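You operate a simulated robot arm through the tools that you are given. There is no shell and no other tool. Be economical: measure what you need, move in short steps, check, and stop when the job is done.

Carry out the task below with a simulated robot arm. There is one attempt and no reset: what you move stays moved.

Task
Move the pink thread from the spool over to the bobbin.
Fine: wind the spool back bare onto the swift, stand it on the red pin disc, then wind the bobbin half full or a little over. The brake stays on.

The check looks at the end state, three seconds after you hand in, the way a careful person would. Anything else that was tipped, shoved, dropped, spilled or broken makes it a failure.

Robot
A 7-joint arm with a two-finger parallel gripper, fixed in place. Base frame: the origin is at the foot of the arm, x ahead of it, y to its left, z up. Lengths are in mm, angles in degrees, forces in N, time in s.
With the tool pointing down near the work surface it reaches from about 340 to 760 mm from the base axis. Its first joint turns from -115.0 to 115.0 degrees. Payload 3.91 kg.
Tool frame: the origin (TCP) lies between the finger pads and is the grasp point; the fingertips stand 30 mm ahead of it; z points along the fingers, y is the line along which they close. The gripper opens to 110 mm. The fingers are 20 mm wide and 10 mm thick; the gripper's body (48 by 112 mm) begins 55 mm behind the TCP.
Orientation is told as [roll, pitch, yaw] about the base's x, y, z axes, in that order, counted from this pose: with the fingers straight down and closing along the base's y, the tool's x points along the base's -x, its y along +y and its z along -z.

Tools
- The arm moves only by the tool apply_moves. Its argument "commands" is a list of rows, each a list of 7 numbers: the turn, a rotation vector about the tool's x, y, z in degrees, then the shift along the tool's x, y, z in mm, then the finger opening in mm, from 0 to 110. In form: [[wx, wy, wz, tx, ty, tz, fingers], ...]. A call has 1 to 12 rows; each row shifts and turns the commanded pose from where the row before left it, along the tool's axes as they then stand. Rows are played at 5 a second. More than 50 mm and 8.6 degrees between two rows, or a gripper value outside its range, and nothing of the call is played. Where a pose cannot be reached the arm comes as near as it can. A force on the tool above 40 N (or 10 N above the force at the start of the call, whichever is more), or a blocked arm, ends the call early, and 0.2 s more pass. The fingers move at their own pace (about 108 mm/s each) and stop on an object; they squeeze with about 22 N. The grip force told is the motor's: it shows also when the fingers shut on nothing. Time passes only in rows, and 0.2 s behind the last, so rows that do not move let the fingers close. The reply holds the time, the measured pose of the TCP, the force on the tool along the base axes, the opening and the grip force, in the units named above and with some noise, with the torque about the TCP (base axes, N m) and any sound that the robot's microphone picked up.
- Cameras (640 x 400 px; columns grow to the right, rows downward): "scene" is fixed at [399.7, -499.2, 1580.1]; the picture's right is [0.95, 0.32, 0.00], its down [0.11, -0.31, -0.94] and it looks along [-0.31, 0.89, -0.33] (base axes); focal length 374 px, centre (320, 200). "wrist" rides on the gripper at [72, 17, -103] in the tool frame; the picture's right is [-0.23, 0.97, 0.00], its down [-0.76, -0.18, -0.62] and it looks along [-0.61, -0.14, 0.78] (tool axes); focal length 222 px, centre (320, 200). There is no depth. A picture from a camera that has moved, and an enlarged one, comes with that camera's place and axes in the base frame and with its lens.
- grab_frame(camera): a new picture of that camera. It takes no simulated time.
- slide_trunk(by): slides the trunk up (or, below 0, down) by that many mm; the arm rides with it, the base frame stays. It gives what a move gives, with no picture.
- zoom(camera, box): a new picture of the part [left, top, right, bottom] of that camera's present view, enlarged. It takes no simulated time.
- hand_in(): hands the job in; it is judged then, once.

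Go step by step. Nothing tells you positions but the pictures and the camera data: compare them with the known pose of the tool, close in by small moves and look again before you grip or let go. The budget is 120 turns and 76 pictures, counting those below and the enlarged ones. Unless the task says otherwise, let go and move clear before handing in, and close with one line.

The tools are called after "Request:" by a JSON object that holds its "name" and its "arguments". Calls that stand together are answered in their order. apply_moves: Moves the arm, as the interface text tells. Its arguments: {"type":"object","properties":{"commands":{"type":"array","items":{"type":"array","items":{"type":"number"}}}},"required":["commands"]} The other tools are called the same way: slide_trunk (by) slides the trunk up or down; grab_frame (camera) takes a picture; zoom (camera, box) takes an enlarged picture of a part of a camera's view; hand_in () hands the job in.

At the start:

```text
clock: 0.0
ee_pos: [333.7, 339.0, 1438.6]
ee_rot: [0.0, 0.0, 0.0]
force: [0.2, -0.5, -0.8]
ft_torque: [-0.01, -0.03, 0.0]
finger_gap: 110.1
gripper_force: 0.1
trunk travel left (down, up): [-718.0, 272.0]
```

scene: 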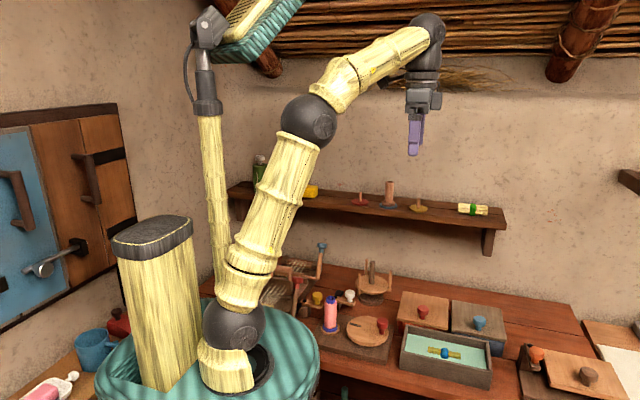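
wrist: 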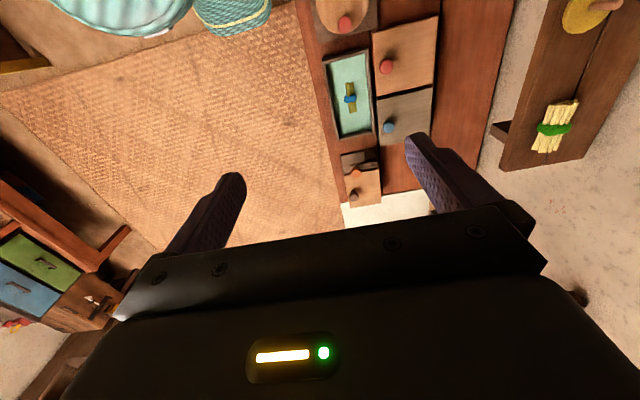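

I see a bench with a pink spool, a wheel-like device with a red knob, a swift and several pins on a shelf. I'll zoom in to identify the parts.

Request:
{"name": "zoom", "arguments": {"camera": "scene", "box": [240, 230, 400, 330]}}

Request:
{"name": "zoom", "arguments": {"camera": "scene", "box": [300, 280, 400, 370]}}

Request:
{"name": "zoom", "arguments": {"camera": "scene", "box": [230, 160, 510, 260]}}

```text
4.00 times, centred on (320, 280) of scene
camera zoom: at [399.7, -499.2, 1580.1], right [0.95, 0.32, 0.0], down [0.11, -0.31, -0.94], along [-0.31, 0.89, -0.33], focal length 1498 px, centre (320, -120)
```

zoom: 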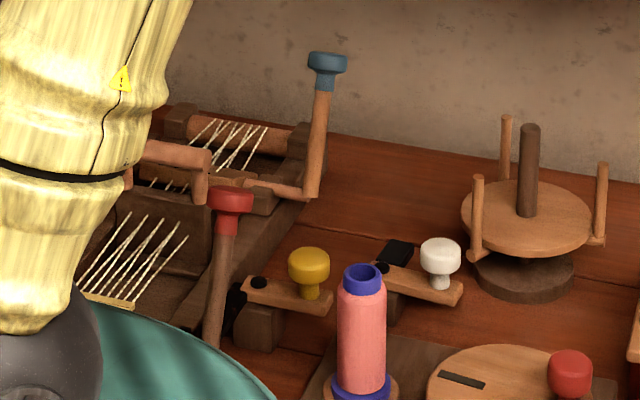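

```text
4.44 times, centred on (350, 325) of scene
camera zoom: at [399.7, -499.2, 1580.1], right [0.95, 0.32, 0.0], down [0.11, -0.31, -0.94], along [-0.31, 0.89, -0.33], focal length 1664 px, centre (187, -356)
```

zoom: 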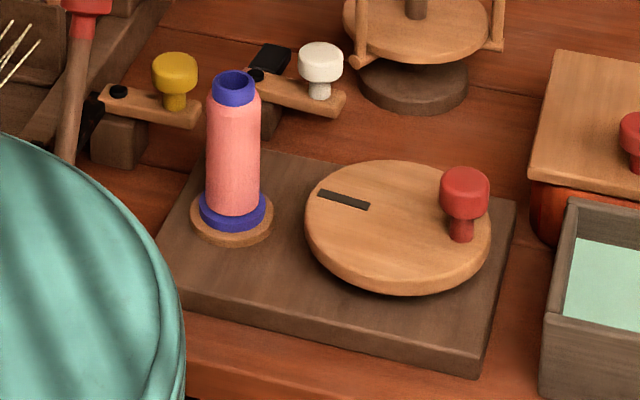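

```text
2.29 times, centred on (370, 210) of scene
camera zoom: at [399.7, -499.2, 1580.1], right [0.95, 0.32, 0.0], down [0.11, -0.31, -0.94], along [-0.31, 0.89, -0.33], focal length 856 px, centre (206, 177)
```

zoom: 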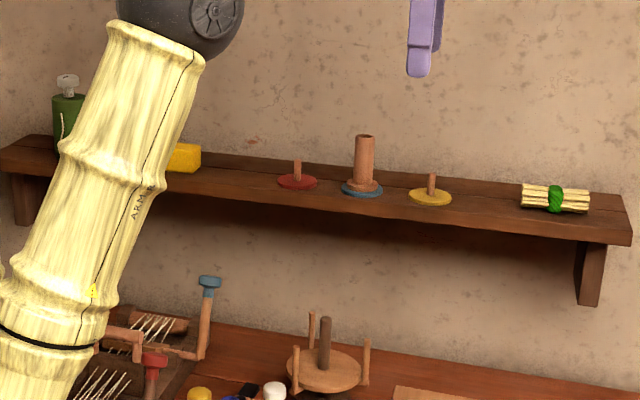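

The winder (pink spool plus crank wheel with red knob) seems to be at about (110..220, 440, 815), the shelf at z≈1155, y≈670. I'll move over the winder for a look with the wrist camera.

Request:
{"name": "apply_moves", "arguments": {"commands": [[0, 0, 0, 30, 4, 25, 110], [0, 0, 0, 30, 4, 25, 110], [0, 0, 0, 30, 4, 25, 110], [0, 0, 0, 30, 4, 25, 110], [0, 0, 0, 30, 4, 25, 110], [0, 0, 0, 30, 4, 25, 110], [0, 0, 0, 30, 4, 25, 110], [0, 0, 0, 30, 4, 25, 110], [0, 0, 0, 30, 4, 25, 110], [0, 0, 0, 30, 4, 25, 110]]}}

Request:
{"name": "grab_frame", "arguments": {"camera": "wrist"}}

Request:
{"name": "grab_frame", "arguments": {"camera": "scene"}}

```text
clock: 2.2
ee_pos: [32.5, 376.4, 1189.8]
ee_rot: [0.0, 0.1, 0.0]
force: [0.2, 1.0, -0.2]
ft_torque: [0.01, 0.06, 0.02]
finger_gap: 110.0
gripper_force: 0.0
trunk travel left (down, up): [-718.0, 272.0]
```

```text
70 pictures are left
camera wrist: at [-38.3, 392.5, 1292.5], right [0.23, 0.97, 0.0], down [0.76, -0.18, 0.62], along [0.61, -0.14, -0.78], focal length 222 px, centre (320, 200)
```

wrist: 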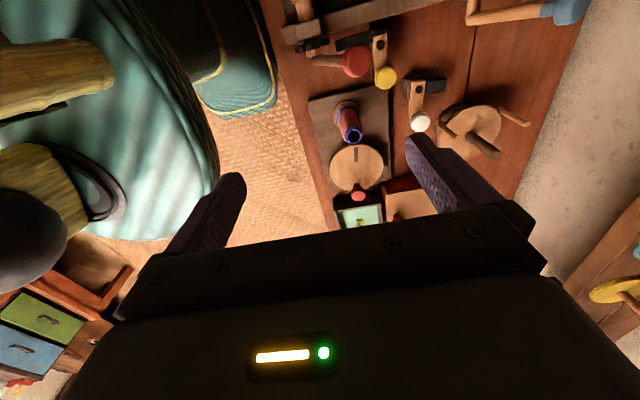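

```text
69 pictures are left
```

scene: 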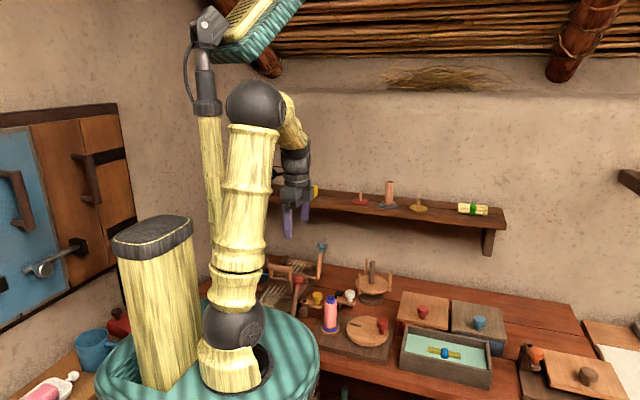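

Request:
{"name": "zoom", "arguments": {"camera": "wrist", "box": [280, 0, 560, 230]}}

Request:
{"name": "zoom", "arguments": {"camera": "wrist", "box": [320, 20, 460, 140]}}

```text
1.74 times, centred on (420, 115) of wrist
camera zoom: at [-38.3, 392.5, 1292.5], right [0.23, 0.97, 0.0], down [0.76, -0.18, 0.62], along [0.61, -0.14, -0.78], focal length 386 px, centre (146, 348)
```

zoom: 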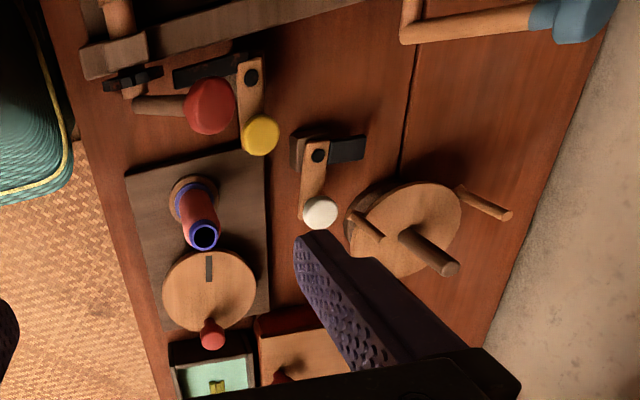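

```text
3.33 times, centred on (390, 80) of wrist
camera zoom: at [-38.3, 392.5, 1292.5], right [0.23, 0.97, 0.0], down [0.76, -0.18, 0.62], along [0.61, -0.14, -0.78], focal length 740 px, centre (87, 600)
```

zoom: 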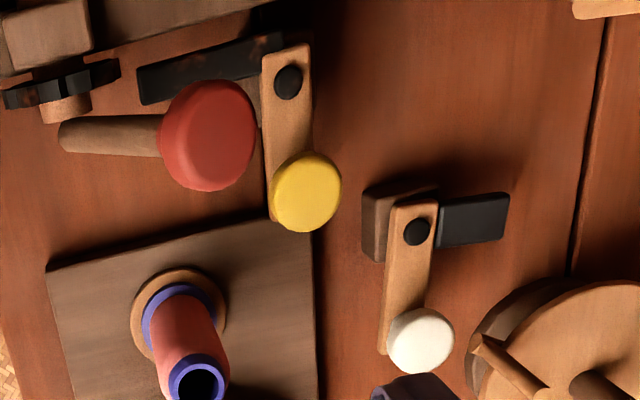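

Now I'll get closer for accurate measurement of the winder.

Request:
{"name": "apply_moves", "arguments": {"commands": [[0, 0, 0, 10, 6, 40, 110], [0, 0, 0, 10, 6, 40, 110], [0, 0, 0, 10, 6, 40, 110], [0, 0, 0, 5, 6, 30, 110], [0, 0, 0, 0, 0, 0, 110]]}}

Request:
{"name": "grab_frame", "arguments": {"camera": "wrist"}}

```text
clock: 3.4
ee_pos: [1.2, 402.0, 1036.1]
ee_rot: [0.0, 0.1, 0.0]
force: [0.4, -0.3, 0.3]
ft_torque: [0.02, 0.0, 0.0]
finger_gap: 110.2
gripper_force: 0.1
trunk travel left (down, up): [-718.0, 272.0]
```

```text
66 pictures are left
camera wrist: at [-70.7, 417.7, 1139.8], right [0.23, 0.97, 0.0], down [0.76, -0.18, 0.62], along [0.61, -0.14, -0.78], focal length 222 px, centre (320, 200)
```

wrist: 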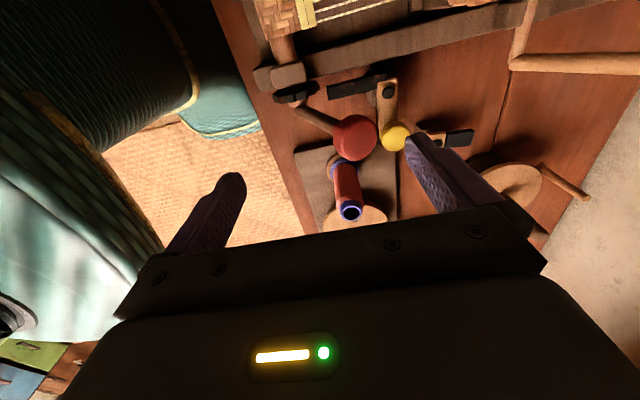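

Spool axis ≈(124,415), top z≈925; wheel centre ≈(231,415), top z≈850; its knob ≈(274,412,888). I'll move above the knob and look.

Request:
{"name": "apply_moves", "arguments": {"commands": [[0, 0, 0, -45, 2, 2, 110], [0, 0, 0, -45, 2, 2, 100], [0, 0, 0, -46, 2, 2, 90], [0, 0, 0, -46, 2, 10, 80], [0, 0, 0, -46, 1, 10, 70], [0, 0, 0, -45, 1, 10, 70], [0, 0, 0, 0, 0, 30, 70], [0, 0, 0, 0, 0, 20, 70], [0, 0, 0, 0, 0, 0, 70]]}}

Request:
{"name": "grab_frame", "arguments": {"camera": "wrist"}}

Request:
{"name": "zoom", "arguments": {"camera": "scene", "box": [290, 240, 430, 370]}}

```text
clock: 5.4
ee_pos: [272.0, 410.1, 952.5]
ee_rot: [0.0, -0.1, 0.0]
force: [-0.1, -0.2, 0.8]
ft_torque: [0.01, -0.03, 0.03]
finger_gap: 70.1
gripper_force: 0.0
trunk travel left (down, up): [-718.0, 272.0]
```

```text
65 pictures are left
camera wrist: at [200.5, 426.9, 1056.1], right [0.23, 0.97, 0.0], down [0.76, -0.18, 0.62], along [0.61, -0.14, -0.78], focal length 222 px, centre (320, 200)
```

wrist: 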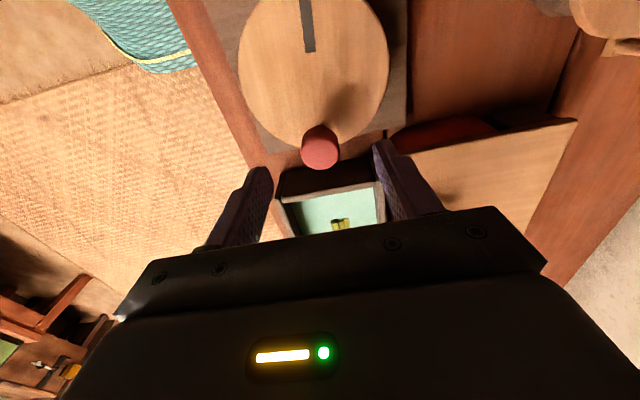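

```text
3.08 times, centred on (360, 305) of scene
camera zoom: at [399.7, -499.2, 1580.1], right [0.95, 0.32, 0.0], down [0.11, -0.31, -0.94], along [-0.31, 0.89, -0.33], focal length 1152 px, centre (197, -123)
```

zoom: 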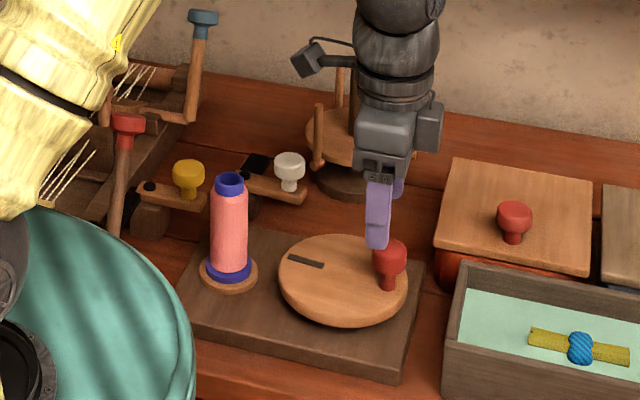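

Knob is centred between the fingers at ≈(273,411). Descending to z≈888 and gripping it.

Request:
{"name": "apply_moves", "arguments": {"commands": [[0, 0, 0, 0, -0.5, 25, 70], [0, 0, 0, -1, -0.5, 25, 70], [0, 0, 0, 0, 0, 14, 70], [0, 0, 0, 0, 0, 0, 70], [0, 0, 0, 0, 0, 0, 20], [0, 0, 0, 0, 0, 0, 20], [0, 0, 0, 0, 0, 0, 20]]}}

Request:
{"name": "zoom", "arguments": {"camera": "scene", "box": [300, 270, 420, 370]}}

```text
clock: 7.0
ee_pos: [273.6, 410.8, 887.6]
ee_rot: [0.0, 0.1, 0.0]
force: [1.7, 0.0, -1.3]
ft_torque: [-0.22, -0.62, -0.02]
finger_gap: 31.7
gripper_force: 45.3
trunk travel left (down, up): [-718.0, 272.0]
```

```text
4.00 times, centred on (360, 320) of scene
camera zoom: at [399.7, -499.2, 1580.1], right [0.95, 0.32, 0.0], down [0.11, -0.31, -0.94], along [-0.31, 0.89, -0.33], focal length 1498 px, centre (160, -280)
```

zoom: 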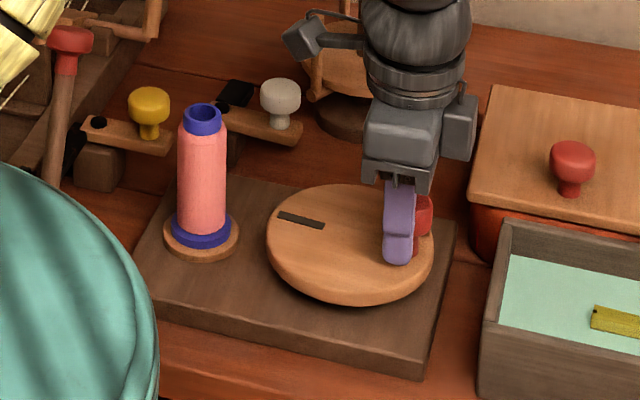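

Gripped on the knob. A short trial turn counter-clockwise (60°) to test direction and load.

Request:
{"name": "apply_moves", "arguments": {"commands": [[0, 0, 0, 0.16, 7.27, 0, 20], [0, 0, 0, 1.43, 7.12, 0, 20], [0, 0, 0, 2.64, 6.78, 0, 20], [0, 0, 0, 3.77, 6.21, 0, 20], [0, 0, 0, 4.8, 5.46, 0, 20], [0, 0, 0, 5.67, 4.54, 0, 20], [0, 0, 0, 0, 0, 0, 20]]}}

Request:
{"name": "zoom", "arguments": {"camera": "scene", "box": [300, 270, 420, 370]}}

```text
clock: 8.6
ee_pos: [254.0, 447.8, 887.7]
ee_rot: [0.0, 0.1, 0.0]
force: [0.7, -9.7, 3.4]
ft_torque: [-0.23, -0.16, 0.25]
finger_gap: 31.2
gripper_force: 45.2
trunk travel left (down, up): [-718.0, 272.0]
```

```text
4.00 times, centred on (360, 320) of scene
camera zoom: at [399.7, -499.2, 1580.1], right [0.95, 0.32, 0.0], down [0.11, -0.31, -0.94], along [-0.31, 0.89, -0.33], focal length 1498 px, centre (160, -280)
```

zoom: 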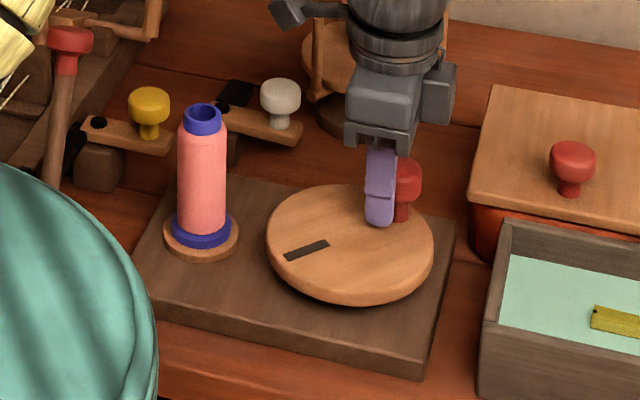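

The wheel turns freely. I'll continue with a larger sweep (240°) to see which way the thread goes.

Request:
{"name": "apply_moves", "arguments": {"commands": [[0, 0, 0, 13.26, 5.82, 0, 20], [0, 0, 0, 14.46, 0.94, 0, 20], [0, 0, 0, 13.9, -4.07, 0, 20], [0, 0, 0, 11.67, -8.57, 0, 20], [0, 0, 0, 8.03, -12.05, 0, 20], [0, 0, 0, 3.43, -14.07, 0, 20], [0, 0, 0, -1.59, -14.39, 0, 20], [0, 0, 0, -6.41, -12.99, 0, 20], [0, 0, 0, -10.47, -10.0, 0, 20], [0, 0, 0, -13.26, -5.82, 0, 20], [0, 0, 0, -14.46, -0.94, 0, 20], [0, 0, 0, -13.9, 4.07, 0, 20]]}}

Request:
{"name": "zoom", "arguments": {"camera": "scene", "box": [300, 270, 420, 370]}}

```text
clock: 11.2
ee_pos: [251.3, 374.9, 888.2]
ee_rot: [0.0, 0.0, -0.2]
force: [-0.4, 0.2, -0.2]
ft_torque: [0.01, 0.03, 0.01]
finger_gap: 19.9
gripper_force: 0.0
trunk travel left (down, up): [-718.0, 272.0]
```

```text
4.00 times, centred on (360, 320) of scene
camera zoom: at [399.7, -499.2, 1580.1], right [0.95, 0.32, 0.0], down [0.11, -0.31, -0.94], along [-0.31, 0.89, -0.33], focal length 1498 px, centre (160, -280)
```

zoom: 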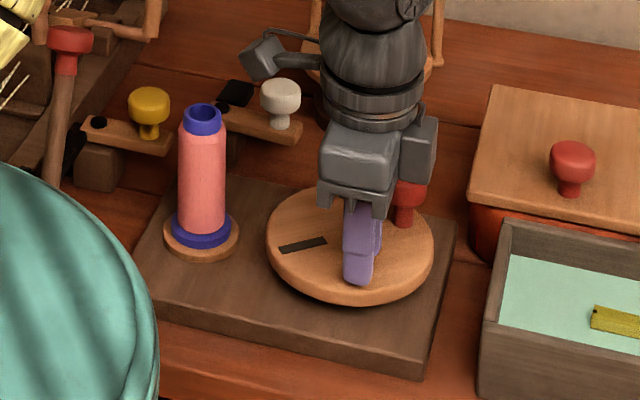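

The pinch slipped off the knob sideways, so I'll instead use the closed fingers as a post that pushes the knob round from behind. One lap counter-clockwise, then look.

Request:
{"name": "apply_moves", "arguments": {"commands": [[0, 0, 0, -16.21, 14.24, 0, 0], [0, 0, 0, -6.92, 20.45, 0, 0], [0, 0, 0, 4.23, 21.17, 0, 0], [0, 0, 0, 14.24, 16.21, 0, 0], [0, 0, 0, 20.45, 6.92, 0, 0], [0, 0, 0, 21.17, -4.23, 0, 0], [0, 0, 0, 16.21, -14.24, 0, 0], [0, 0, 0, 6.92, -20.45, 0, 0], [0, 0, 0, -4.23, -21.17, 0, 0], [0, 0, 0, -14.24, -16.21, 0, 0], [0, 0, 0, -20.45, -6.92, 0, 0], [0, 0, 0, -21.17, 4.23, 0, 0]]}}

Request:
{"name": "zoom", "arguments": {"camera": "scene", "box": [300, 270, 420, 370]}}

```text
clock: 13.8
ee_pos: [253.8, 376.3, 888.2]
ee_rot: [-0.1, 0.0, 0.0]
force: [-0.6, -0.1, -0.8]
ft_torque: [0.04, -0.01, 0.02]
finger_gap: 0.2
gripper_force: 22.3
trunk travel left (down, up): [-718.0, 272.0]
```

```text
4.00 times, centred on (360, 320) of scene
camera zoom: at [399.7, -499.2, 1580.1], right [0.95, 0.32, 0.0], down [0.11, -0.31, -0.94], along [-0.31, 0.89, -0.33], focal length 1498 px, centre (160, -280)
```

zoom: 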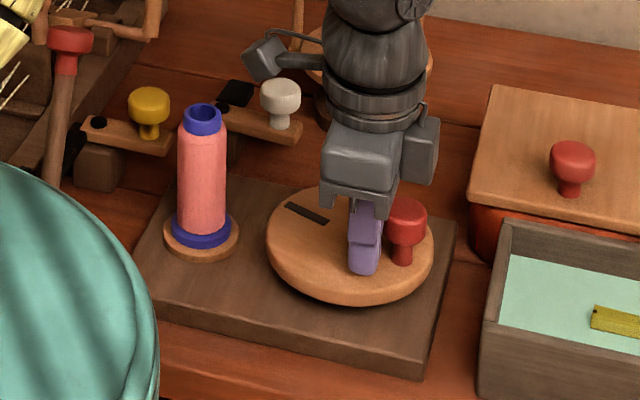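

The wheel went round almost a full lap. Checking the thread closely.

Request:
{"name": "zoom", "arguments": {"camera": "scene", "box": [315, 285, 355, 340]}}

Request:
{"name": "apply_moves", "arguments": {"commands": [[0, 0, 0, -16.21, 14.24, 0, 0], [0, 0, 0, -6.92, 20.45, 0, 0], [0, 0, 0, 4.23, 21.17, 0, 0], [0, 0, 0, 14.24, 16.21, 0, 0], [0, 0, 0, 20.45, 6.92, 0, 0], [0, 0, 0, 21.17, -4.23, 0, 0], [0, 0, 0, 16.21, -14.24, 0, 0], [0, 0, 0, 6.92, -20.45, 0, 0], [0, 0, 0, -4.23, -21.17, 0, 0], [0, 0, 0, -14.24, -16.21, 0, 0], [0, 0, 0, -20.45, -6.92, 0, 0], [0, 0, 0, -21.17, 4.23, 0, 0]]}}

Request:
{"name": "zoom", "arguments": {"camera": "scene", "box": [315, 285, 355, 340]}}

```text
7.27 times, centred on (335, 312) of scene
camera zoom: at [399.7, -499.2, 1580.1], right [0.95, 0.32, 0.0], down [0.11, -0.31, -0.94], along [-0.31, 0.89, -0.33], focal length 2724 px, centre (211, -618)
```

zoom: 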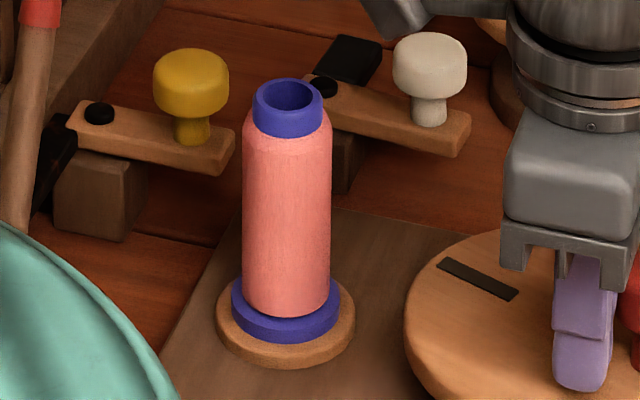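

```text
clock: 16.4
ee_pos: [250.7, 376.8, 886.3]
ee_rot: [0.0, 0.1, 0.1]
force: [0.6, 0.2, -0.7]
ft_torque: [-0.03, 0.01, -0.01]
finger_gap: 0.0
gripper_force: 22.3
trunk travel left (down, up): [-718.0, 272.0]
```

```text
7.27 times, centred on (335, 312) of scene
camera zoom: at [399.7, -499.2, 1580.1], right [0.95, 0.32, 0.0], down [0.11, -0.31, -0.94], along [-0.31, 0.89, -0.33], focal length 2724 px, centre (211, -618)
```

zoom: 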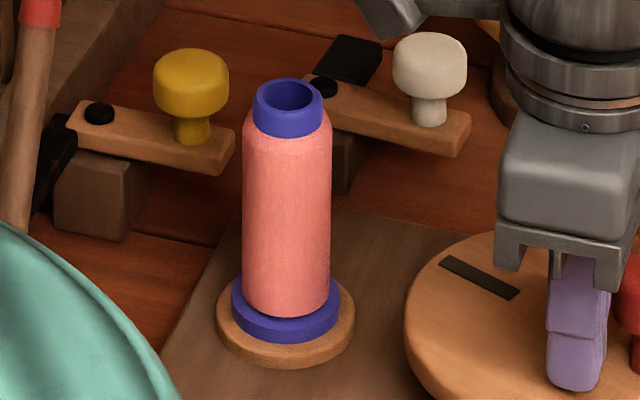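

No change counter-clockwise (the swift is empty, so that's the winding-on direction). Now clockwise laps.

Request:
{"name": "apply_moves", "arguments": {"commands": [[0, 0, 0, 21.17, -4.23, 0, 0], [0, 0, 0, 20.45, 6.92, 0, 0], [0, 0, 0, 14.24, 16.21, 0, 0], [0, 0, 0, 4.23, 21.17, 0, 0], [0, 0, 0, -6.92, 20.45, 0, 0], [0, 0, 0, -16.21, 14.24, 0, 0], [0, 0, 0, -21.17, 4.23, 0, 0], [0, 0, 0, -20.45, -6.92, 0, 0], [0, 0, 0, -14.24, -16.21, 0, 0], [0, 0, 0, -4.23, -21.17, 0, 0], [0, 0, 0, 6.92, -20.45, 0, 0], [0, 0, 0, 16.21, -14.24, 0, 0]]}}

Request:
{"name": "apply_moves", "arguments": {"commands": [[0, 0, 0, 21.17, -4.23, 0, 0], [0, 0, 0, 20.45, 6.92, 0, 0], [0, 0, 0, 14.24, 16.21, 0, 0], [0, 0, 0, 4.23, 21.17, 0, 0], [0, 0, 0, -6.92, 20.45, 0, 0], [0, 0, 0, -16.21, 14.24, 0, 0], [0, 0, 0, -21.17, 4.23, 0, 0], [0, 0, 0, -20.45, -6.92, 0, 0], [0, 0, 0, -14.24, -16.21, 0, 0], [0, 0, 0, -4.23, -21.17, 0, 0], [0, 0, 0, 6.92, -20.45, 0, 0], [0, 0, 0, 16.21, -14.24, 0, 0]]}}

Request:
{"name": "zoom", "arguments": {"camera": "scene", "box": [310, 255, 410, 340]}}

```text
clock: 19.0
ee_pos: [250.0, 375.7, 888.4]
ee_rot: [0.1, 0.1, 0.0]
force: [-0.4, -0.3, -0.3]
ft_torque: [-0.02, -0.02, 0.02]
finger_gap: 0.0
gripper_force: 21.6
trunk travel left (down, up): [-718.0, 272.0]
```

```text
clock: 21.6
ee_pos: [250.2, 377.4, 890.3]
ee_rot: [0.0, -0.1, -0.1]
force: [0.1, -0.1, -0.4]
ft_torque: [0.05, 0.04, -0.01]
finger_gap: 0.0
gripper_force: 21.7
trunk travel left (down, up): [-718.0, 272.0]
```

```text
4.71 times, centred on (360, 298) of scene
camera zoom: at [399.7, -499.2, 1580.1], right [0.95, 0.32, 0.0], down [0.11, -0.31, -0.94], along [-0.31, 0.89, -0.33], focal length 1762 px, centre (132, -259)
```

zoom: 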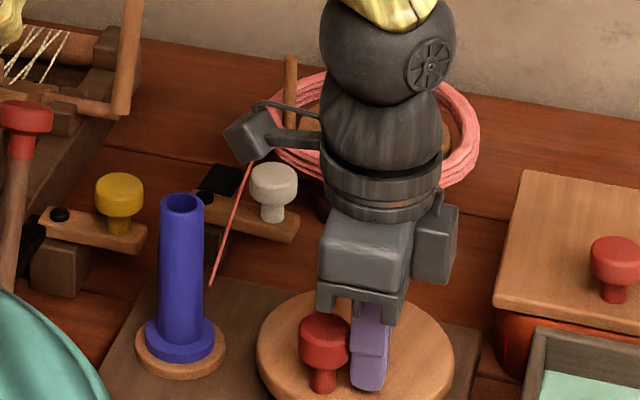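

The spool is bare and the swift carries the pink hank. Now I'll lift clear, move above the spool, and turn the gripper 90° so the camera faces from the robot side.

Request:
{"name": "apply_moves", "arguments": {"commands": [[0, 0, 0, 0, 0, -40, 0], [0, 0, 0, 0, 0, -40, 20], [0, 0, 0, 0, 0, -45, 50], [0, 0, 0, 42, 12.3, 0, 70], [0, 0, 0, 42, 12.3, 0, 70], [0, 0, 0, 42, 12.3, 0, 70], [0, 0, -8, 0, 0, 0, 70], [0, 0, -8, 0, 0, 0, 70], [0, 0, -8, 0, 0, 0, 70], [0, 0, -8, 0, 0, 0, 70], [0, 0, -8, 0, 0, 0, 70], [0, 0, -8, 0, 0, 0, 70]]}}

Request:
{"name": "apply_moves", "arguments": {"commands": [[0, 0, -8, 0, 0, 0, 70], [0, 0, -8, 0, 0, 0, 70], [0, 0, -8, 0, 0, 0, 70], [0, 0, -8, 0, 0, 0, 70], [0, 0, -8, 0, 0, 0, 70], [0, 0, -2, 0, 0, 0, 70], [0, 0, 0, 0, 0, 0, 70]]}}

Request:
{"name": "grab_frame", "arguments": {"camera": "wrist"}}

Request:
{"name": "grab_frame", "arguments": {"camera": "scene"}}

```text
clock: 24.2
ee_pos: [123.4, 412.8, 1012.8]
ee_rot: [0.1, -0.1, 48.1]
force: [-0.4, 0.0, -0.4]
ft_torque: [0.01, 0.02, 0.02]
finger_gap: 70.4
gripper_force: 0.0
trunk travel left (down, up): [-718.0, 272.0]
```

```text
clock: 25.8
ee_pos: [126.1, 413.9, 1013.3]
ee_rot: [0.0, 0.0, 90.0]
force: [0.1, -0.3, -0.7]
ft_torque: [-0.02, 0.01, 0.0]
finger_gap: 70.0
gripper_force: 0.0
trunk travel left (down, up): [-718.0, 272.0]
```

```text
56 pictures are left
camera wrist: at [108.8, 339.5, 1117.1], right [-0.97, 0.23, 0.0], down [0.18, 0.76, 0.62], along [0.14, 0.61, -0.78], focal length 222 px, centre (320, 200)
```

wrist: 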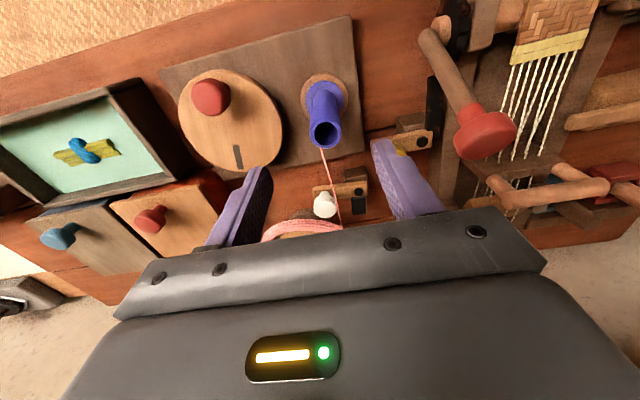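

```text
55 pictures are left
```

scene: 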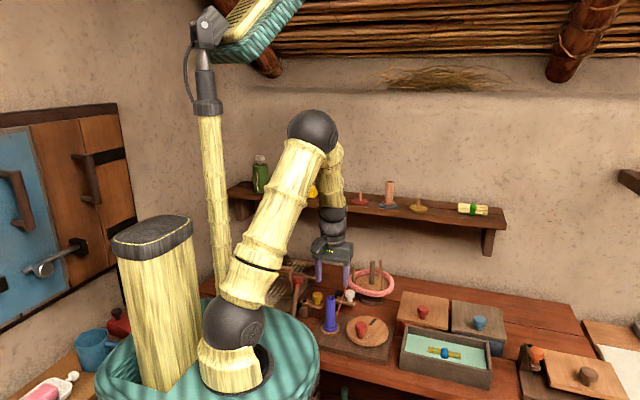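

Bare spool is between the fingers in plan, at ≈(122.5,415.5). Descending and gripping near the top.

Request:
{"name": "apply_moves", "arguments": {"commands": [[0, 0, 0, -1.5, 3, 30, 70], [0, 0, 0, 0, 0, 40, 70], [0, 0, 0, 0, 0, 38, 70], [0, 0, 0, 0, 0, 0, 70], [0, 0, 0, 0, 0, 0, 15], [0, 0, 0, 0, 0, 0, 15], [0, 0, 0, 0, 0, 0, 15], [0, 0, 0, 0, 0, 0, 15]]}}

Request:
{"name": "zoom", "arguments": {"camera": "scene", "box": [290, 260, 390, 340]}}

```text
clock: 27.6
ee_pos: [122.4, 414.0, 906.0]
ee_rot: [-0.1, 0.1, 89.8]
force: [0.8, 0.3, 0.3]
ft_torque: [0.0, -0.02, -0.03]
finger_gap: 38.6
gripper_force: 21.7
trunk travel left (down, up): [-718.0, 272.0]
```

```text
5.00 times, centred on (340, 300) of scene
camera zoom: at [399.7, -499.2, 1580.1], right [0.95, 0.32, 0.0], down [0.11, -0.31, -0.94], along [-0.31, 0.89, -0.33], focal length 1872 px, centre (220, -300)
```

zoom: 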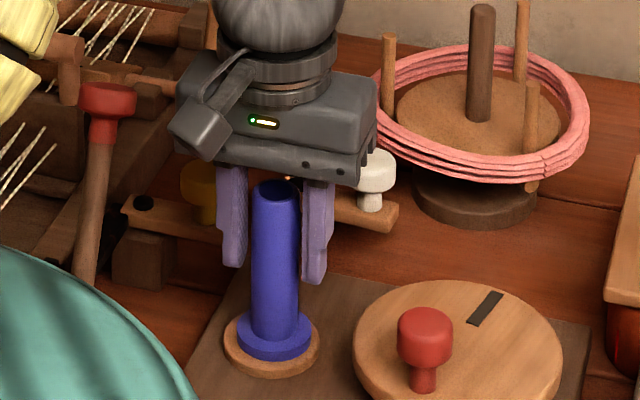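

The fingers seem not fully closed yet; I'll let them settle.

Request:
{"name": "apply_moves", "arguments": {"commands": [[0, 0, 0, 0, 0, 0, 10], [0, 0, 0, 0, 0, 0, 10], [0, 0, 0, 0, 0, 0, 10]]}}

Request:
{"name": "zoom", "arguments": {"camera": "wrist", "box": [220, 90, 440, 230]}}

```text
clock: 28.4
ee_pos: [122.9, 414.9, 905.7]
ee_rot: [-0.1, -0.1, 90.1]
force: [1.1, 0.1, -0.1]
ft_torque: [0.01, 0.03, -0.03]
finger_gap: 38.5
gripper_force: 21.9
trunk travel left (down, up): [-718.0, 272.0]
```

```text
2.86 times, centred on (330, 160) of wrist
camera zoom: at [105.5, 340.2, 1009.9], right [-0.97, 0.23, 0.0], down [0.18, 0.76, 0.62], along [0.14, 0.61, -0.78], focal length 635 px, centre (291, 314)
```

zoom: 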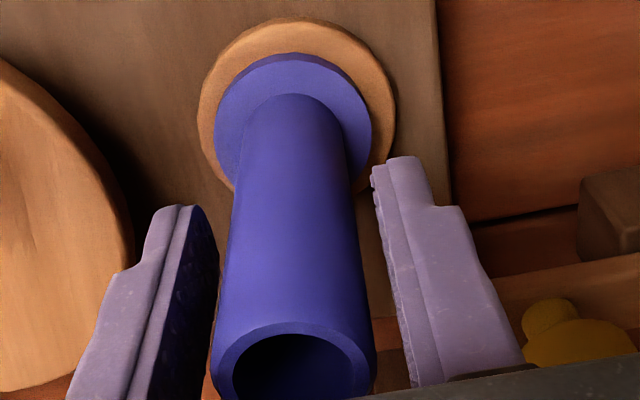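

The fingers are firmly stopped on the spool's collision width (38.5 mm, same as the former thread). Lifting gently and checking that it comes along.

Request:
{"name": "apply_moves", "arguments": {"commands": [[0, 0, 0, 0, 0, -10, 10], [0, 0, 0, 0, 0, -20, 10], [0, 0, 0, 0, 0, -30, 10], [0, 0, 0, 0, 0, -40, 10], [0, 0, 0, 0, 0, -40, 10], [0, 0, 0, 0, 0, -10, 10]]}}

Request:
{"name": "zoom", "arguments": {"camera": "scene", "box": [280, 220, 400, 340]}}

```text
clock: 29.8
ee_pos: [121.3, 414.5, 1054.6]
ee_rot: [0.0, 0.1, 90.0]
force: [-0.5, -0.7, -0.4]
ft_torque: [-0.01, 0.01, 0.04]
finger_gap: 38.7
gripper_force: 21.6
trunk travel left (down, up): [-718.0, 272.0]
```

```text
3.33 times, centred on (340, 280) of scene
camera zoom: at [399.7, -499.2, 1580.1], right [0.95, 0.32, 0.0], down [0.11, -0.31, -0.94], along [-0.31, 0.89, -0.33], focal length 1248 px, centre (253, -67)
```

zoom: 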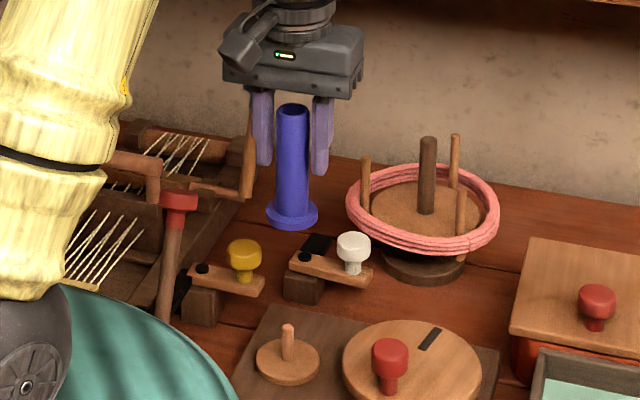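

The spool came off cleanly. I'll raise the trunk to bring the arm to shelf height and look at the pin discs.

Request:
{"name": "slide_trunk", "arguments": {"by": 265}}

Request:
{"name": "grab_frame", "arguments": {"camera": "wrist"}}

Request:
{"name": "grab_frame", "arguments": {"camera": "scene"}}

```text
clock: 32.5
ee_pos: [122.3, 415.1, 1320.4]
ee_rot: [0.0, 0.0, 90.1]
force: [0.2, -0.9, -0.8]
ft_torque: [0.04, 0.01, 0.04]
finger_gap: 38.7
gripper_force: 22.0
trunk travel left (down, up): [-983.0, 7.0]
```

```text
51 pictures are left
camera wrist: at [106.1, 341.6, 1424.3], right [-0.97, 0.23, 0.0], down [0.18, 0.76, 0.62], along [0.14, 0.61, -0.78], focal length 222 px, centre (320, 200)
```

wrist: 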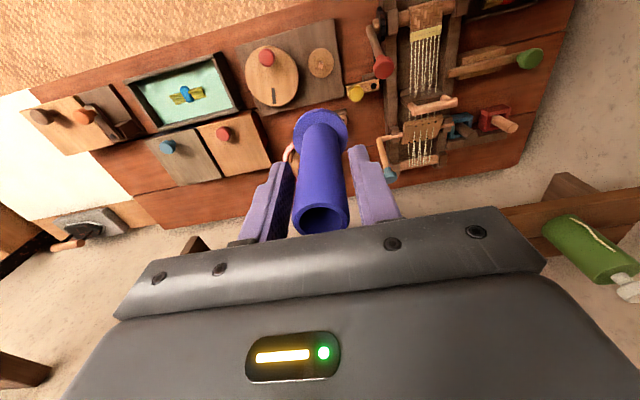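

```text
50 pictures are left
```

scene: 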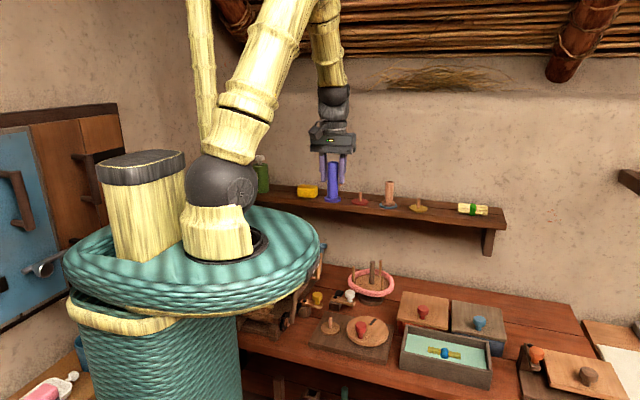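

The shelf is hidden behind the gripper from here; I'll move left/forward at this height so the red disc and bobbin come into the wrist view.

Request:
{"name": "apply_moves", "arguments": {"commands": [[0, 0, 0, -40, 25.5, 0, 10], [0, 0, 0, -40, 25.5, 0, 10], [0, 0, 0, -40, 25.5, 0, 10], [0, 0, 0, -40, 25.5, 0, 10], [0, 0, 0, 0, 0, 0, 10]]}}

Request:
{"name": "grab_frame", "arguments": {"camera": "wrist"}}

Request:
{"name": "zoom", "arguments": {"camera": "scene", "box": [340, 170, 440, 220]}}

```text
clock: 33.7
ee_pos: [21.8, 573.2, 1321.9]
ee_rot: [0.0, 0.0, 90.0]
force: [-0.4, -0.7, -0.7]
ft_torque: [0.0, -0.01, -0.01]
finger_gap: 38.8
gripper_force: 22.1
trunk travel left (down, up): [-983.0, 7.0]
```

```text
49 pictures are left
camera wrist: at [5.4, 498.4, 1425.9], right [-0.97, 0.23, 0.0], down [0.18, 0.76, 0.62], along [0.14, 0.61, -0.78], focal length 222 px, centre (320, 200)
```

wrist: 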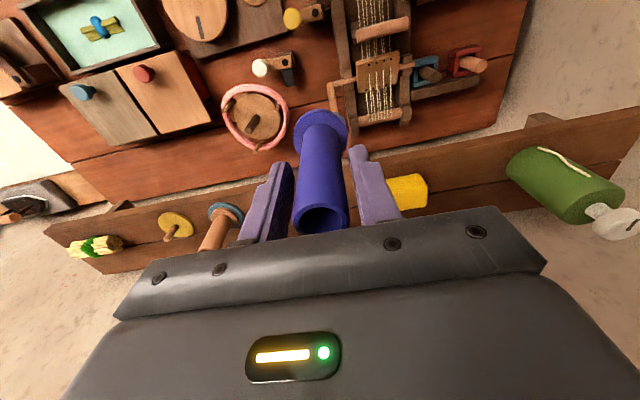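

```text
6.40 times, centred on (390, 195) of scene
camera zoom: at [399.7, -499.2, 1580.1], right [0.95, 0.32, 0.0], down [0.11, -0.31, -0.94], along [-0.31, 0.89, -0.33], focal length 2397 px, centre (-128, 232)
```

zoom: 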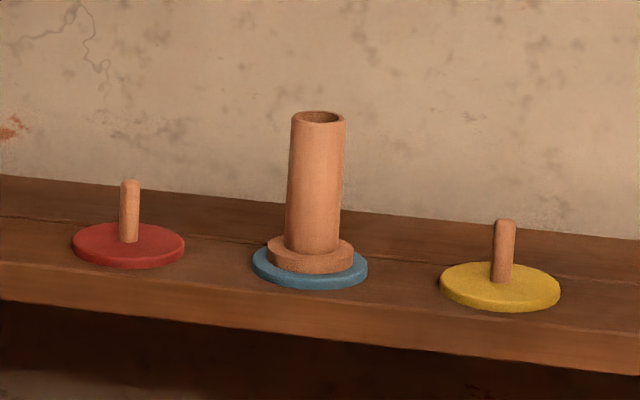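

The red disc is behind the left finger. Discs look to be at y≈722, z≈1139, red near x≈127. I'll move closer (60,680) to see it directly.

Request:
{"name": "apply_moves", "arguments": {"commands": [[0, 0, 0, -36, -13, 0, 10], [0, 0, 0, -36, -13, 0, 10], [0, 0, 0, -35, -12, 0, 10], [0, 0, 0, 0, 0, 0, 10]]}}

Request:
{"name": "grab_frame", "arguments": {"camera": "wrist"}}

```text
clock: 34.7
ee_pos: [59.1, 679.7, 1320.5]
ee_rot: [0.0, -0.1, 90.0]
force: [0.0, 0.6, -0.2]
ft_torque: [0.04, 0.02, 0.03]
finger_gap: 38.5
gripper_force: 21.8
trunk travel left (down, up): [-983.0, 7.0]
```

```text
47 pictures are left
camera wrist: at [42.3, 605.8, 1425.3], right [-0.97, 0.23, 0.0], down [0.18, 0.76, 0.62], along [0.14, 0.61, -0.78], focal length 222 px, centre (320, 200)
```

wrist: 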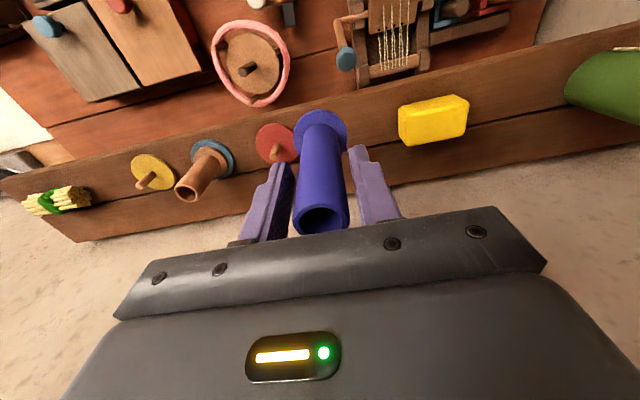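

Red disc measured at ≈(131,717), top z≈1137, pin top ≈1168; spool bottom is ≈90 below the TCP. Moving over it and lowering to just above the pin.

Request:
{"name": "apply_moves", "arguments": {"commands": [[0, 0, 0, -19, -36, 0, 10], [0, 0, 0, -19, -35.6, 0, 10], [0, 0, 0, 0, 0, 20, 10], [0, 0, 0, 0, 0, 20, 10], [0, 0, 0, 0, 0, 0, 10]]}}

Request:
{"name": "zoom", "arguments": {"camera": "scene", "box": [330, 140, 410, 220]}}

Request:
{"name": "zoom", "arguments": {"camera": "wrist", "box": [210, 80, 430, 220]}}

```text
clock: 35.9
ee_pos: [116.1, 691.3, 1279.2]
ee_rot: [0.0, 0.0, 90.0]
force: [1.2, 0.0, -0.1]
ft_torque: [0.01, 0.03, -0.01]
finger_gap: 38.5
gripper_force: 22.1
out of reach, approached as far as the arm can: row 1, 2
trunk travel left (down, up): [-983.0, 7.0]
```

```text
5.00 times, centred on (370, 180) of scene
camera zoom: at [399.7, -499.2, 1580.1], right [0.95, 0.32, 0.0], down [0.11, -0.31, -0.94], along [-0.31, 0.89, -0.33], focal length 1872 px, centre (70, 300)
```

zoom: 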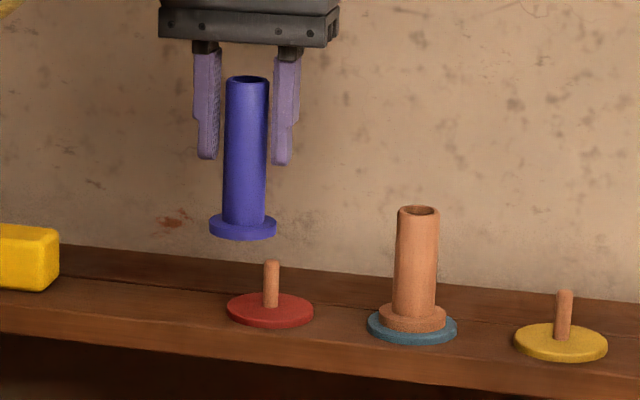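

```text
2.86 times, centred on (320, 150) of wrist
camera zoom: at [100.3, 616.2, 1382.4], right [-0.97, 0.23, 0.0], down [0.18, 0.76, 0.62], along [0.14, 0.61, -0.78], focal length 635 px, centre (320, 343)
```

zoom: 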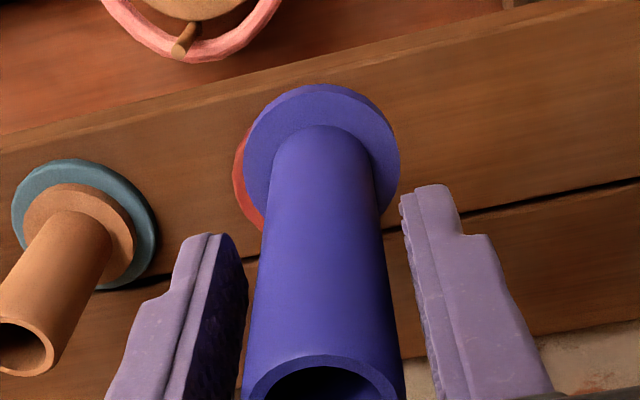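

The move fell short of reach at that height; the arm stretches further lower down. I'll add the trunk's last bit and try the remaining shift at this height.

Request:
{"name": "slide_trunk", "arguments": {"by": 7}}

Request:
{"name": "apply_moves", "arguments": {"commands": [[0, 0, 0, 0, 0, 9, 10], [0, 0, 0, -13, -7.4, 0, 10], [0, 0, 0, -13, -7.4, 0, 10], [0, 0, 0, 0, 0, 0, 10]]}}

```text
clock: 36.5
ee_pos: [117.3, 689.2, 1285.4]
ee_rot: [0.0, 0.0, 89.9]
force: [0.2, -0.7, -0.9]
ft_torque: [0.01, 0.0, 0.0]
finger_gap: 38.4
gripper_force: 22.1
trunk travel left (down, up): [-990.0, 0.0]
```

```text
clock: 37.5
ee_pos: [128.4, 696.6, 1273.4]
ee_rot: [-0.1, 0.1, 90.0]
force: [0.0, 0.8, -0.3]
ft_torque: [-0.02, -0.02, -0.02]
finger_gap: 38.6
gripper_force: 22.0
out of reach, approached as far as the arm can: row 2, 3
trunk travel left (down, up): [-990.0, 0.0]
```

Reach with a vertical tool ends ≈708 mm, short of the discs. I'll set the spool down upright on a free spot of the shelf (50,700) and re-grip it with the tool tilted outward, which extends the reach.

Request:
{"name": "apply_moves", "arguments": {"commands": [[0, 0, 0, 0, 40, 0, 10], [0, 0, 0, -4, 38.4, 0, 10], [0, 0, 0, 0, 0, 20, 10], [0, 0, 0, 0, 0, 20, 10], [0, 0, 0, 0, 0, 0, 10]]}}

Request:
{"name": "zoom", "arguments": {"camera": "scene", "box": [310, 150, 390, 220]}}

```text
clock: 38.7
ee_pos: [48.9, 700.4, 1233.5]
ee_rot: [0.0, 0.0, 90.1]
force: [-0.1, -0.5, -0.6]
ft_torque: [-0.03, 0.01, 0.03]
finger_gap: 38.6
gripper_force: 21.8
trunk travel left (down, up): [-990.0, 0.0]
```

```text
5.71 times, centred on (350, 185) of scene
camera zoom: at [399.7, -499.2, 1580.1], right [0.95, 0.32, 0.0], down [0.11, -0.31, -0.94], along [-0.31, 0.89, -0.33], focal length 2140 px, centre (149, 286)
```

zoom: 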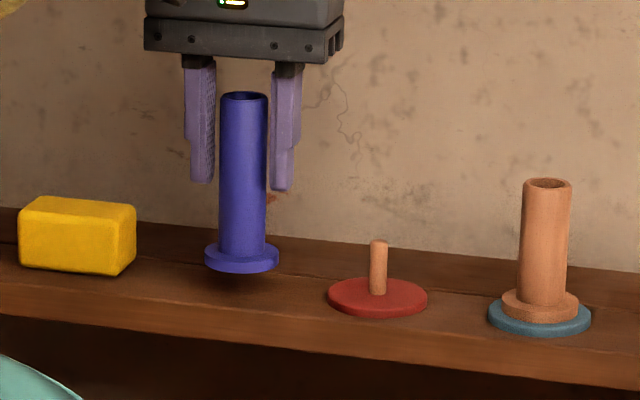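

The spool is just above a clear part of the shelf. Lowering gently until contact.

Request:
{"name": "apply_moves", "arguments": {"commands": [[0, 0, 0, 0, 0, 3, 10], [0, 0, 0, 0, 0, 3, 10], [0, 0, 0, 0, 0, 2, 10]]}}

Request:
{"name": "apply_moves", "arguments": {"commands": [[0, 0, 0, 0, 0, 2, 10], [0, 0, 0, 0, 0, 0, 10]]}}

Request:
{"name": "zoom", "arguments": {"camera": "scene", "box": [310, 150, 390, 220]}}

```text
clock: 39.5
ee_pos: [50.5, 700.1, 1225.8]
ee_rot: [0.0, 0.0, 90.0]
force: [0.8, -0.5, -0.4]
ft_torque: [-0.03, -0.01, 0.02]
finger_gap: 38.7
gripper_force: 22.0
trunk travel left (down, up): [-990.0, 0.0]
```

```text
clock: 40.1
ee_pos: [49.4, 699.6, 1222.7]
ee_rot: [0.0, 0.1, 90.1]
force: [0.4, -0.9, 0.0]
ft_torque: [-0.05, 0.04, 0.03]
finger_gap: 38.4
gripper_force: 22.7
trunk travel left (down, up): [-990.0, 0.0]
```

```text
5.71 times, centred on (350, 185) of scene
camera zoom: at [399.7, -499.2, 1580.1], right [0.95, 0.32, 0.0], down [0.11, -0.31, -0.94], along [-0.31, 0.89, -0.33], focal length 2140 px, centre (149, 286)
```

zoom: 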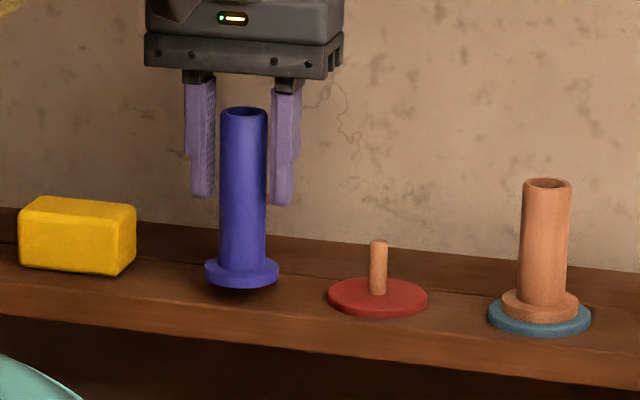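

Still slightly above. Continuing down.

Request:
{"name": "apply_moves", "arguments": {"commands": [[0, 0, 0, 0, 0, 2, 10], [0, 0, 0, 0, 0, 2, 10]]}}

Request:
{"name": "apply_moves", "arguments": {"commands": [[0, 0, 0, 0, 0, 2, 10], [0, 0, 0, 0, 0, 1, 10]]}}

Request:
{"name": "apply_moves", "arguments": {"commands": [[0, 0, 0, 0, 0, 1, 10], [0, 0, 0, 0, 0, 1, 10]]}}

```text
clock: 40.7
ee_pos: [48.5, 700.3, 1221.0]
ee_rot: [0.0, -0.1, 90.0]
force: [-0.7, 0.6, -1.0]
ft_torque: [0.03, 0.03, -0.02]
finger_gap: 38.8
gripper_force: 22.6
trunk travel left (down, up): [-990.0, 0.0]
```

```text
clock: 41.3
ee_pos: [49.5, 699.4, 1217.9]
ee_rot: [-0.1, 0.1, 90.0]
force: [-0.7, -0.7, 0.0]
ft_torque: [0.02, -0.03, 0.0]
finger_gap: 38.8
gripper_force: 21.8
trunk travel left (down, up): [-990.0, 0.0]
```

```text
clock: 41.9
ee_pos: [48.8, 699.5, 1215.9]
ee_rot: [0.1, 0.1, 90.1]
force: [-0.5, -0.3, -0.3]
ft_torque: [-0.01, -0.01, -0.01]
finger_gap: 38.3
gripper_force: 22.2
trunk travel left (down, up): [-990.0, 0.0]
```

Request:
{"name": "zoom", "arguments": {"camera": "scene", "box": [320, 185, 380, 215]}}

Request:
{"name": "apply_moves", "arguments": {"commands": [[0, 0, 0, 0, 0, 1, 10], [0, 0, 0, 0, 0, 1, 10]]}}

Request:
{"name": "apply_moves", "arguments": {"commands": [[0, 0, 0, 0, 0, 1, 10], [0, 0, 0, 0, 0, 1, 10]]}}

```text
10.67 times, centred on (350, 200) of scene
camera zoom: at [399.7, -499.2, 1580.1], right [0.95, 0.32, 0.0], down [0.11, -0.31, -0.94], along [-0.31, 0.89, -0.33], focal length 3994 px, centre (0, 200)
```

zoom: 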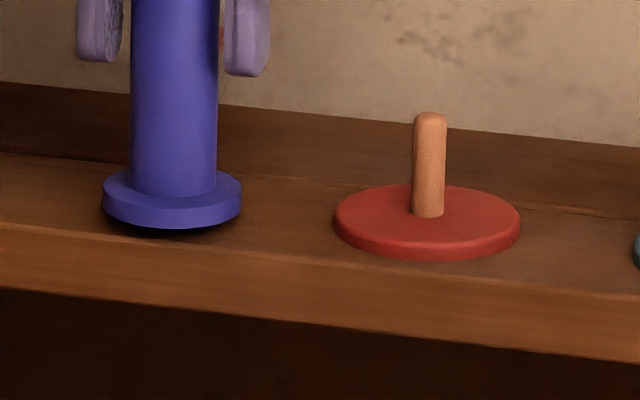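

```text
clock: 42.5
ee_pos: [49.4, 700.2, 1212.9]
ee_rot: [0.0, 0.0, 90.0]
force: [-0.6, -0.2, -0.6]
ft_torque: [0.0, 0.03, -0.01]
finger_gap: 38.4
gripper_force: 21.7
trunk travel left (down, up): [-990.0, 0.0]
```

```text
clock: 43.1
ee_pos: [49.0, 698.9, 1212.9]
ee_rot: [0.0, 0.0, 90.0]
force: [0.2, -0.7, 0.0]
ft_torque: [0.0, 0.0, 0.0]
finger_gap: 38.7
gripper_force: 21.9
trunk travel left (down, up): [-990.0, 0.0]
```

Request:
{"name": "apply_moves", "arguments": {"commands": [[0, 0, 0, 0, 0, 1, 10], [0, 0, 0, 0, 0, 0, 10]]}}

Request:
{"name": "apply_moves", "arguments": {"commands": [[0, 0, 0, 0, 0, 1, 10], [0, 0, 0, 0, 0, 0, 10]]}}

Request:
{"name": "zoom", "arguments": {"camera": "scene", "box": [320, 185, 380, 215]}}

```text
clock: 43.7
ee_pos: [50.1, 698.8, 1210.3]
ee_rot: [0.0, 0.0, 90.0]
force: [0.3, -0.1, -1.4]
ft_torque: [0.02, 0.0, 0.0]
finger_gap: 38.5
gripper_force: 22.2
trunk travel left (down, up): [-990.0, 0.0]
```

```text
clock: 44.3
ee_pos: [49.8, 700.8, 1211.3]
ee_rot: [-0.1, 0.0, 90.0]
force: [0.2, 0.2, -0.2]
ft_torque: [-0.01, 0.0, 0.0]
finger_gap: 38.6
gripper_force: 21.7
trunk travel left (down, up): [-990.0, 0.0]
```

```text
10.67 times, centred on (350, 200) of scene
camera zoom: at [399.7, -499.2, 1580.1], right [0.95, 0.32, 0.0], down [0.11, -0.31, -0.94], along [-0.31, 0.89, -0.33], focal length 3994 px, centre (0, 200)
```

zoom: 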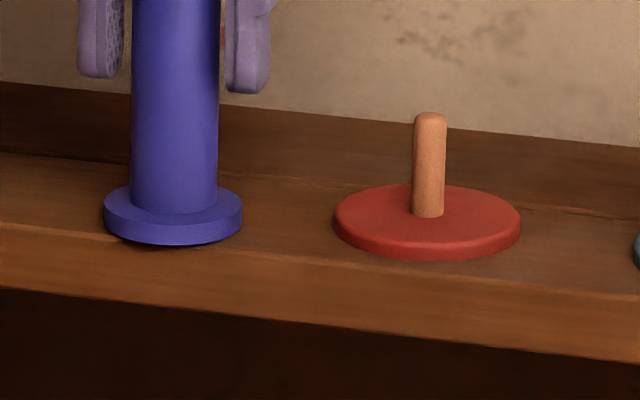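

No contact yet, and the flange sits near the shelf's front edge; I'll shift it 7 mm inward, then continue down.

Request:
{"name": "apply_moves", "arguments": {"commands": [[0, 0, 0, -4, 0, -1, 10], [0, 0, 0, -3, 0, 0, 10], [0, 0, 0, 0, 0, 1, 10], [0, 0, 0, 0, 0, 1, 10], [0, 0, 0, 0, 0, 1, 10]]}}

Request:
{"name": "apply_moves", "arguments": {"commands": [[0, 0, 0, 0, 0, 1, 10], [0, 0, 0, 0, 0, 1, 10], [0, 0, 0, 0, 0, 0, 10]]}}

Request:
{"name": "zoom", "arguments": {"camera": "scene", "box": [320, 185, 380, 215]}}

```text
clock: 45.5
ee_pos: [50.0, 703.4, 1208.2]
ee_rot: [-0.1, -0.2, 90.0]
force: [-1.1, 0.1, 6.9]
ft_torque: [0.24, 0.06, 0.0]
finger_gap: 38.6
gripper_force: 21.8
out of reach, approached as far as the arm can: row 2
trunk travel left (down, up): [-990.0, 0.0]
```

```text
clock: 46.3
ee_pos: [50.1, 703.1, 1207.4]
ee_rot: [-0.1, -0.4, 90.1]
force: [-0.1, 4.8, 23.9]
ft_torque: [0.24, 0.06, -0.04]
finger_gap: 38.4
gripper_force: 22.2
trunk travel left (down, up): [-990.0, 0.0]
```

```text
10.67 times, centred on (350, 200) of scene
camera zoom: at [399.7, -499.2, 1580.1], right [0.95, 0.32, 0.0], down [0.11, -0.31, -0.94], along [-0.31, 0.89, -0.33], focal length 3994 px, centre (0, 200)
```

zoom: 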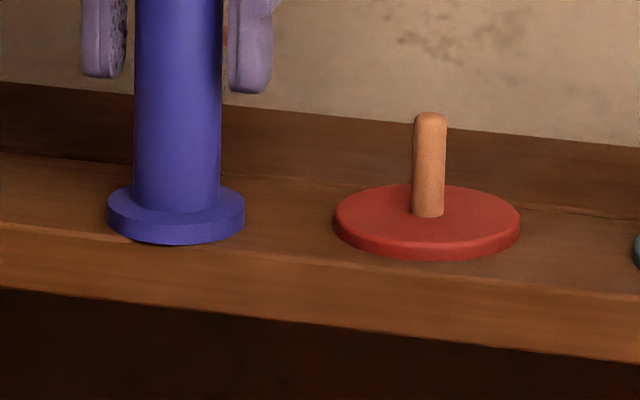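

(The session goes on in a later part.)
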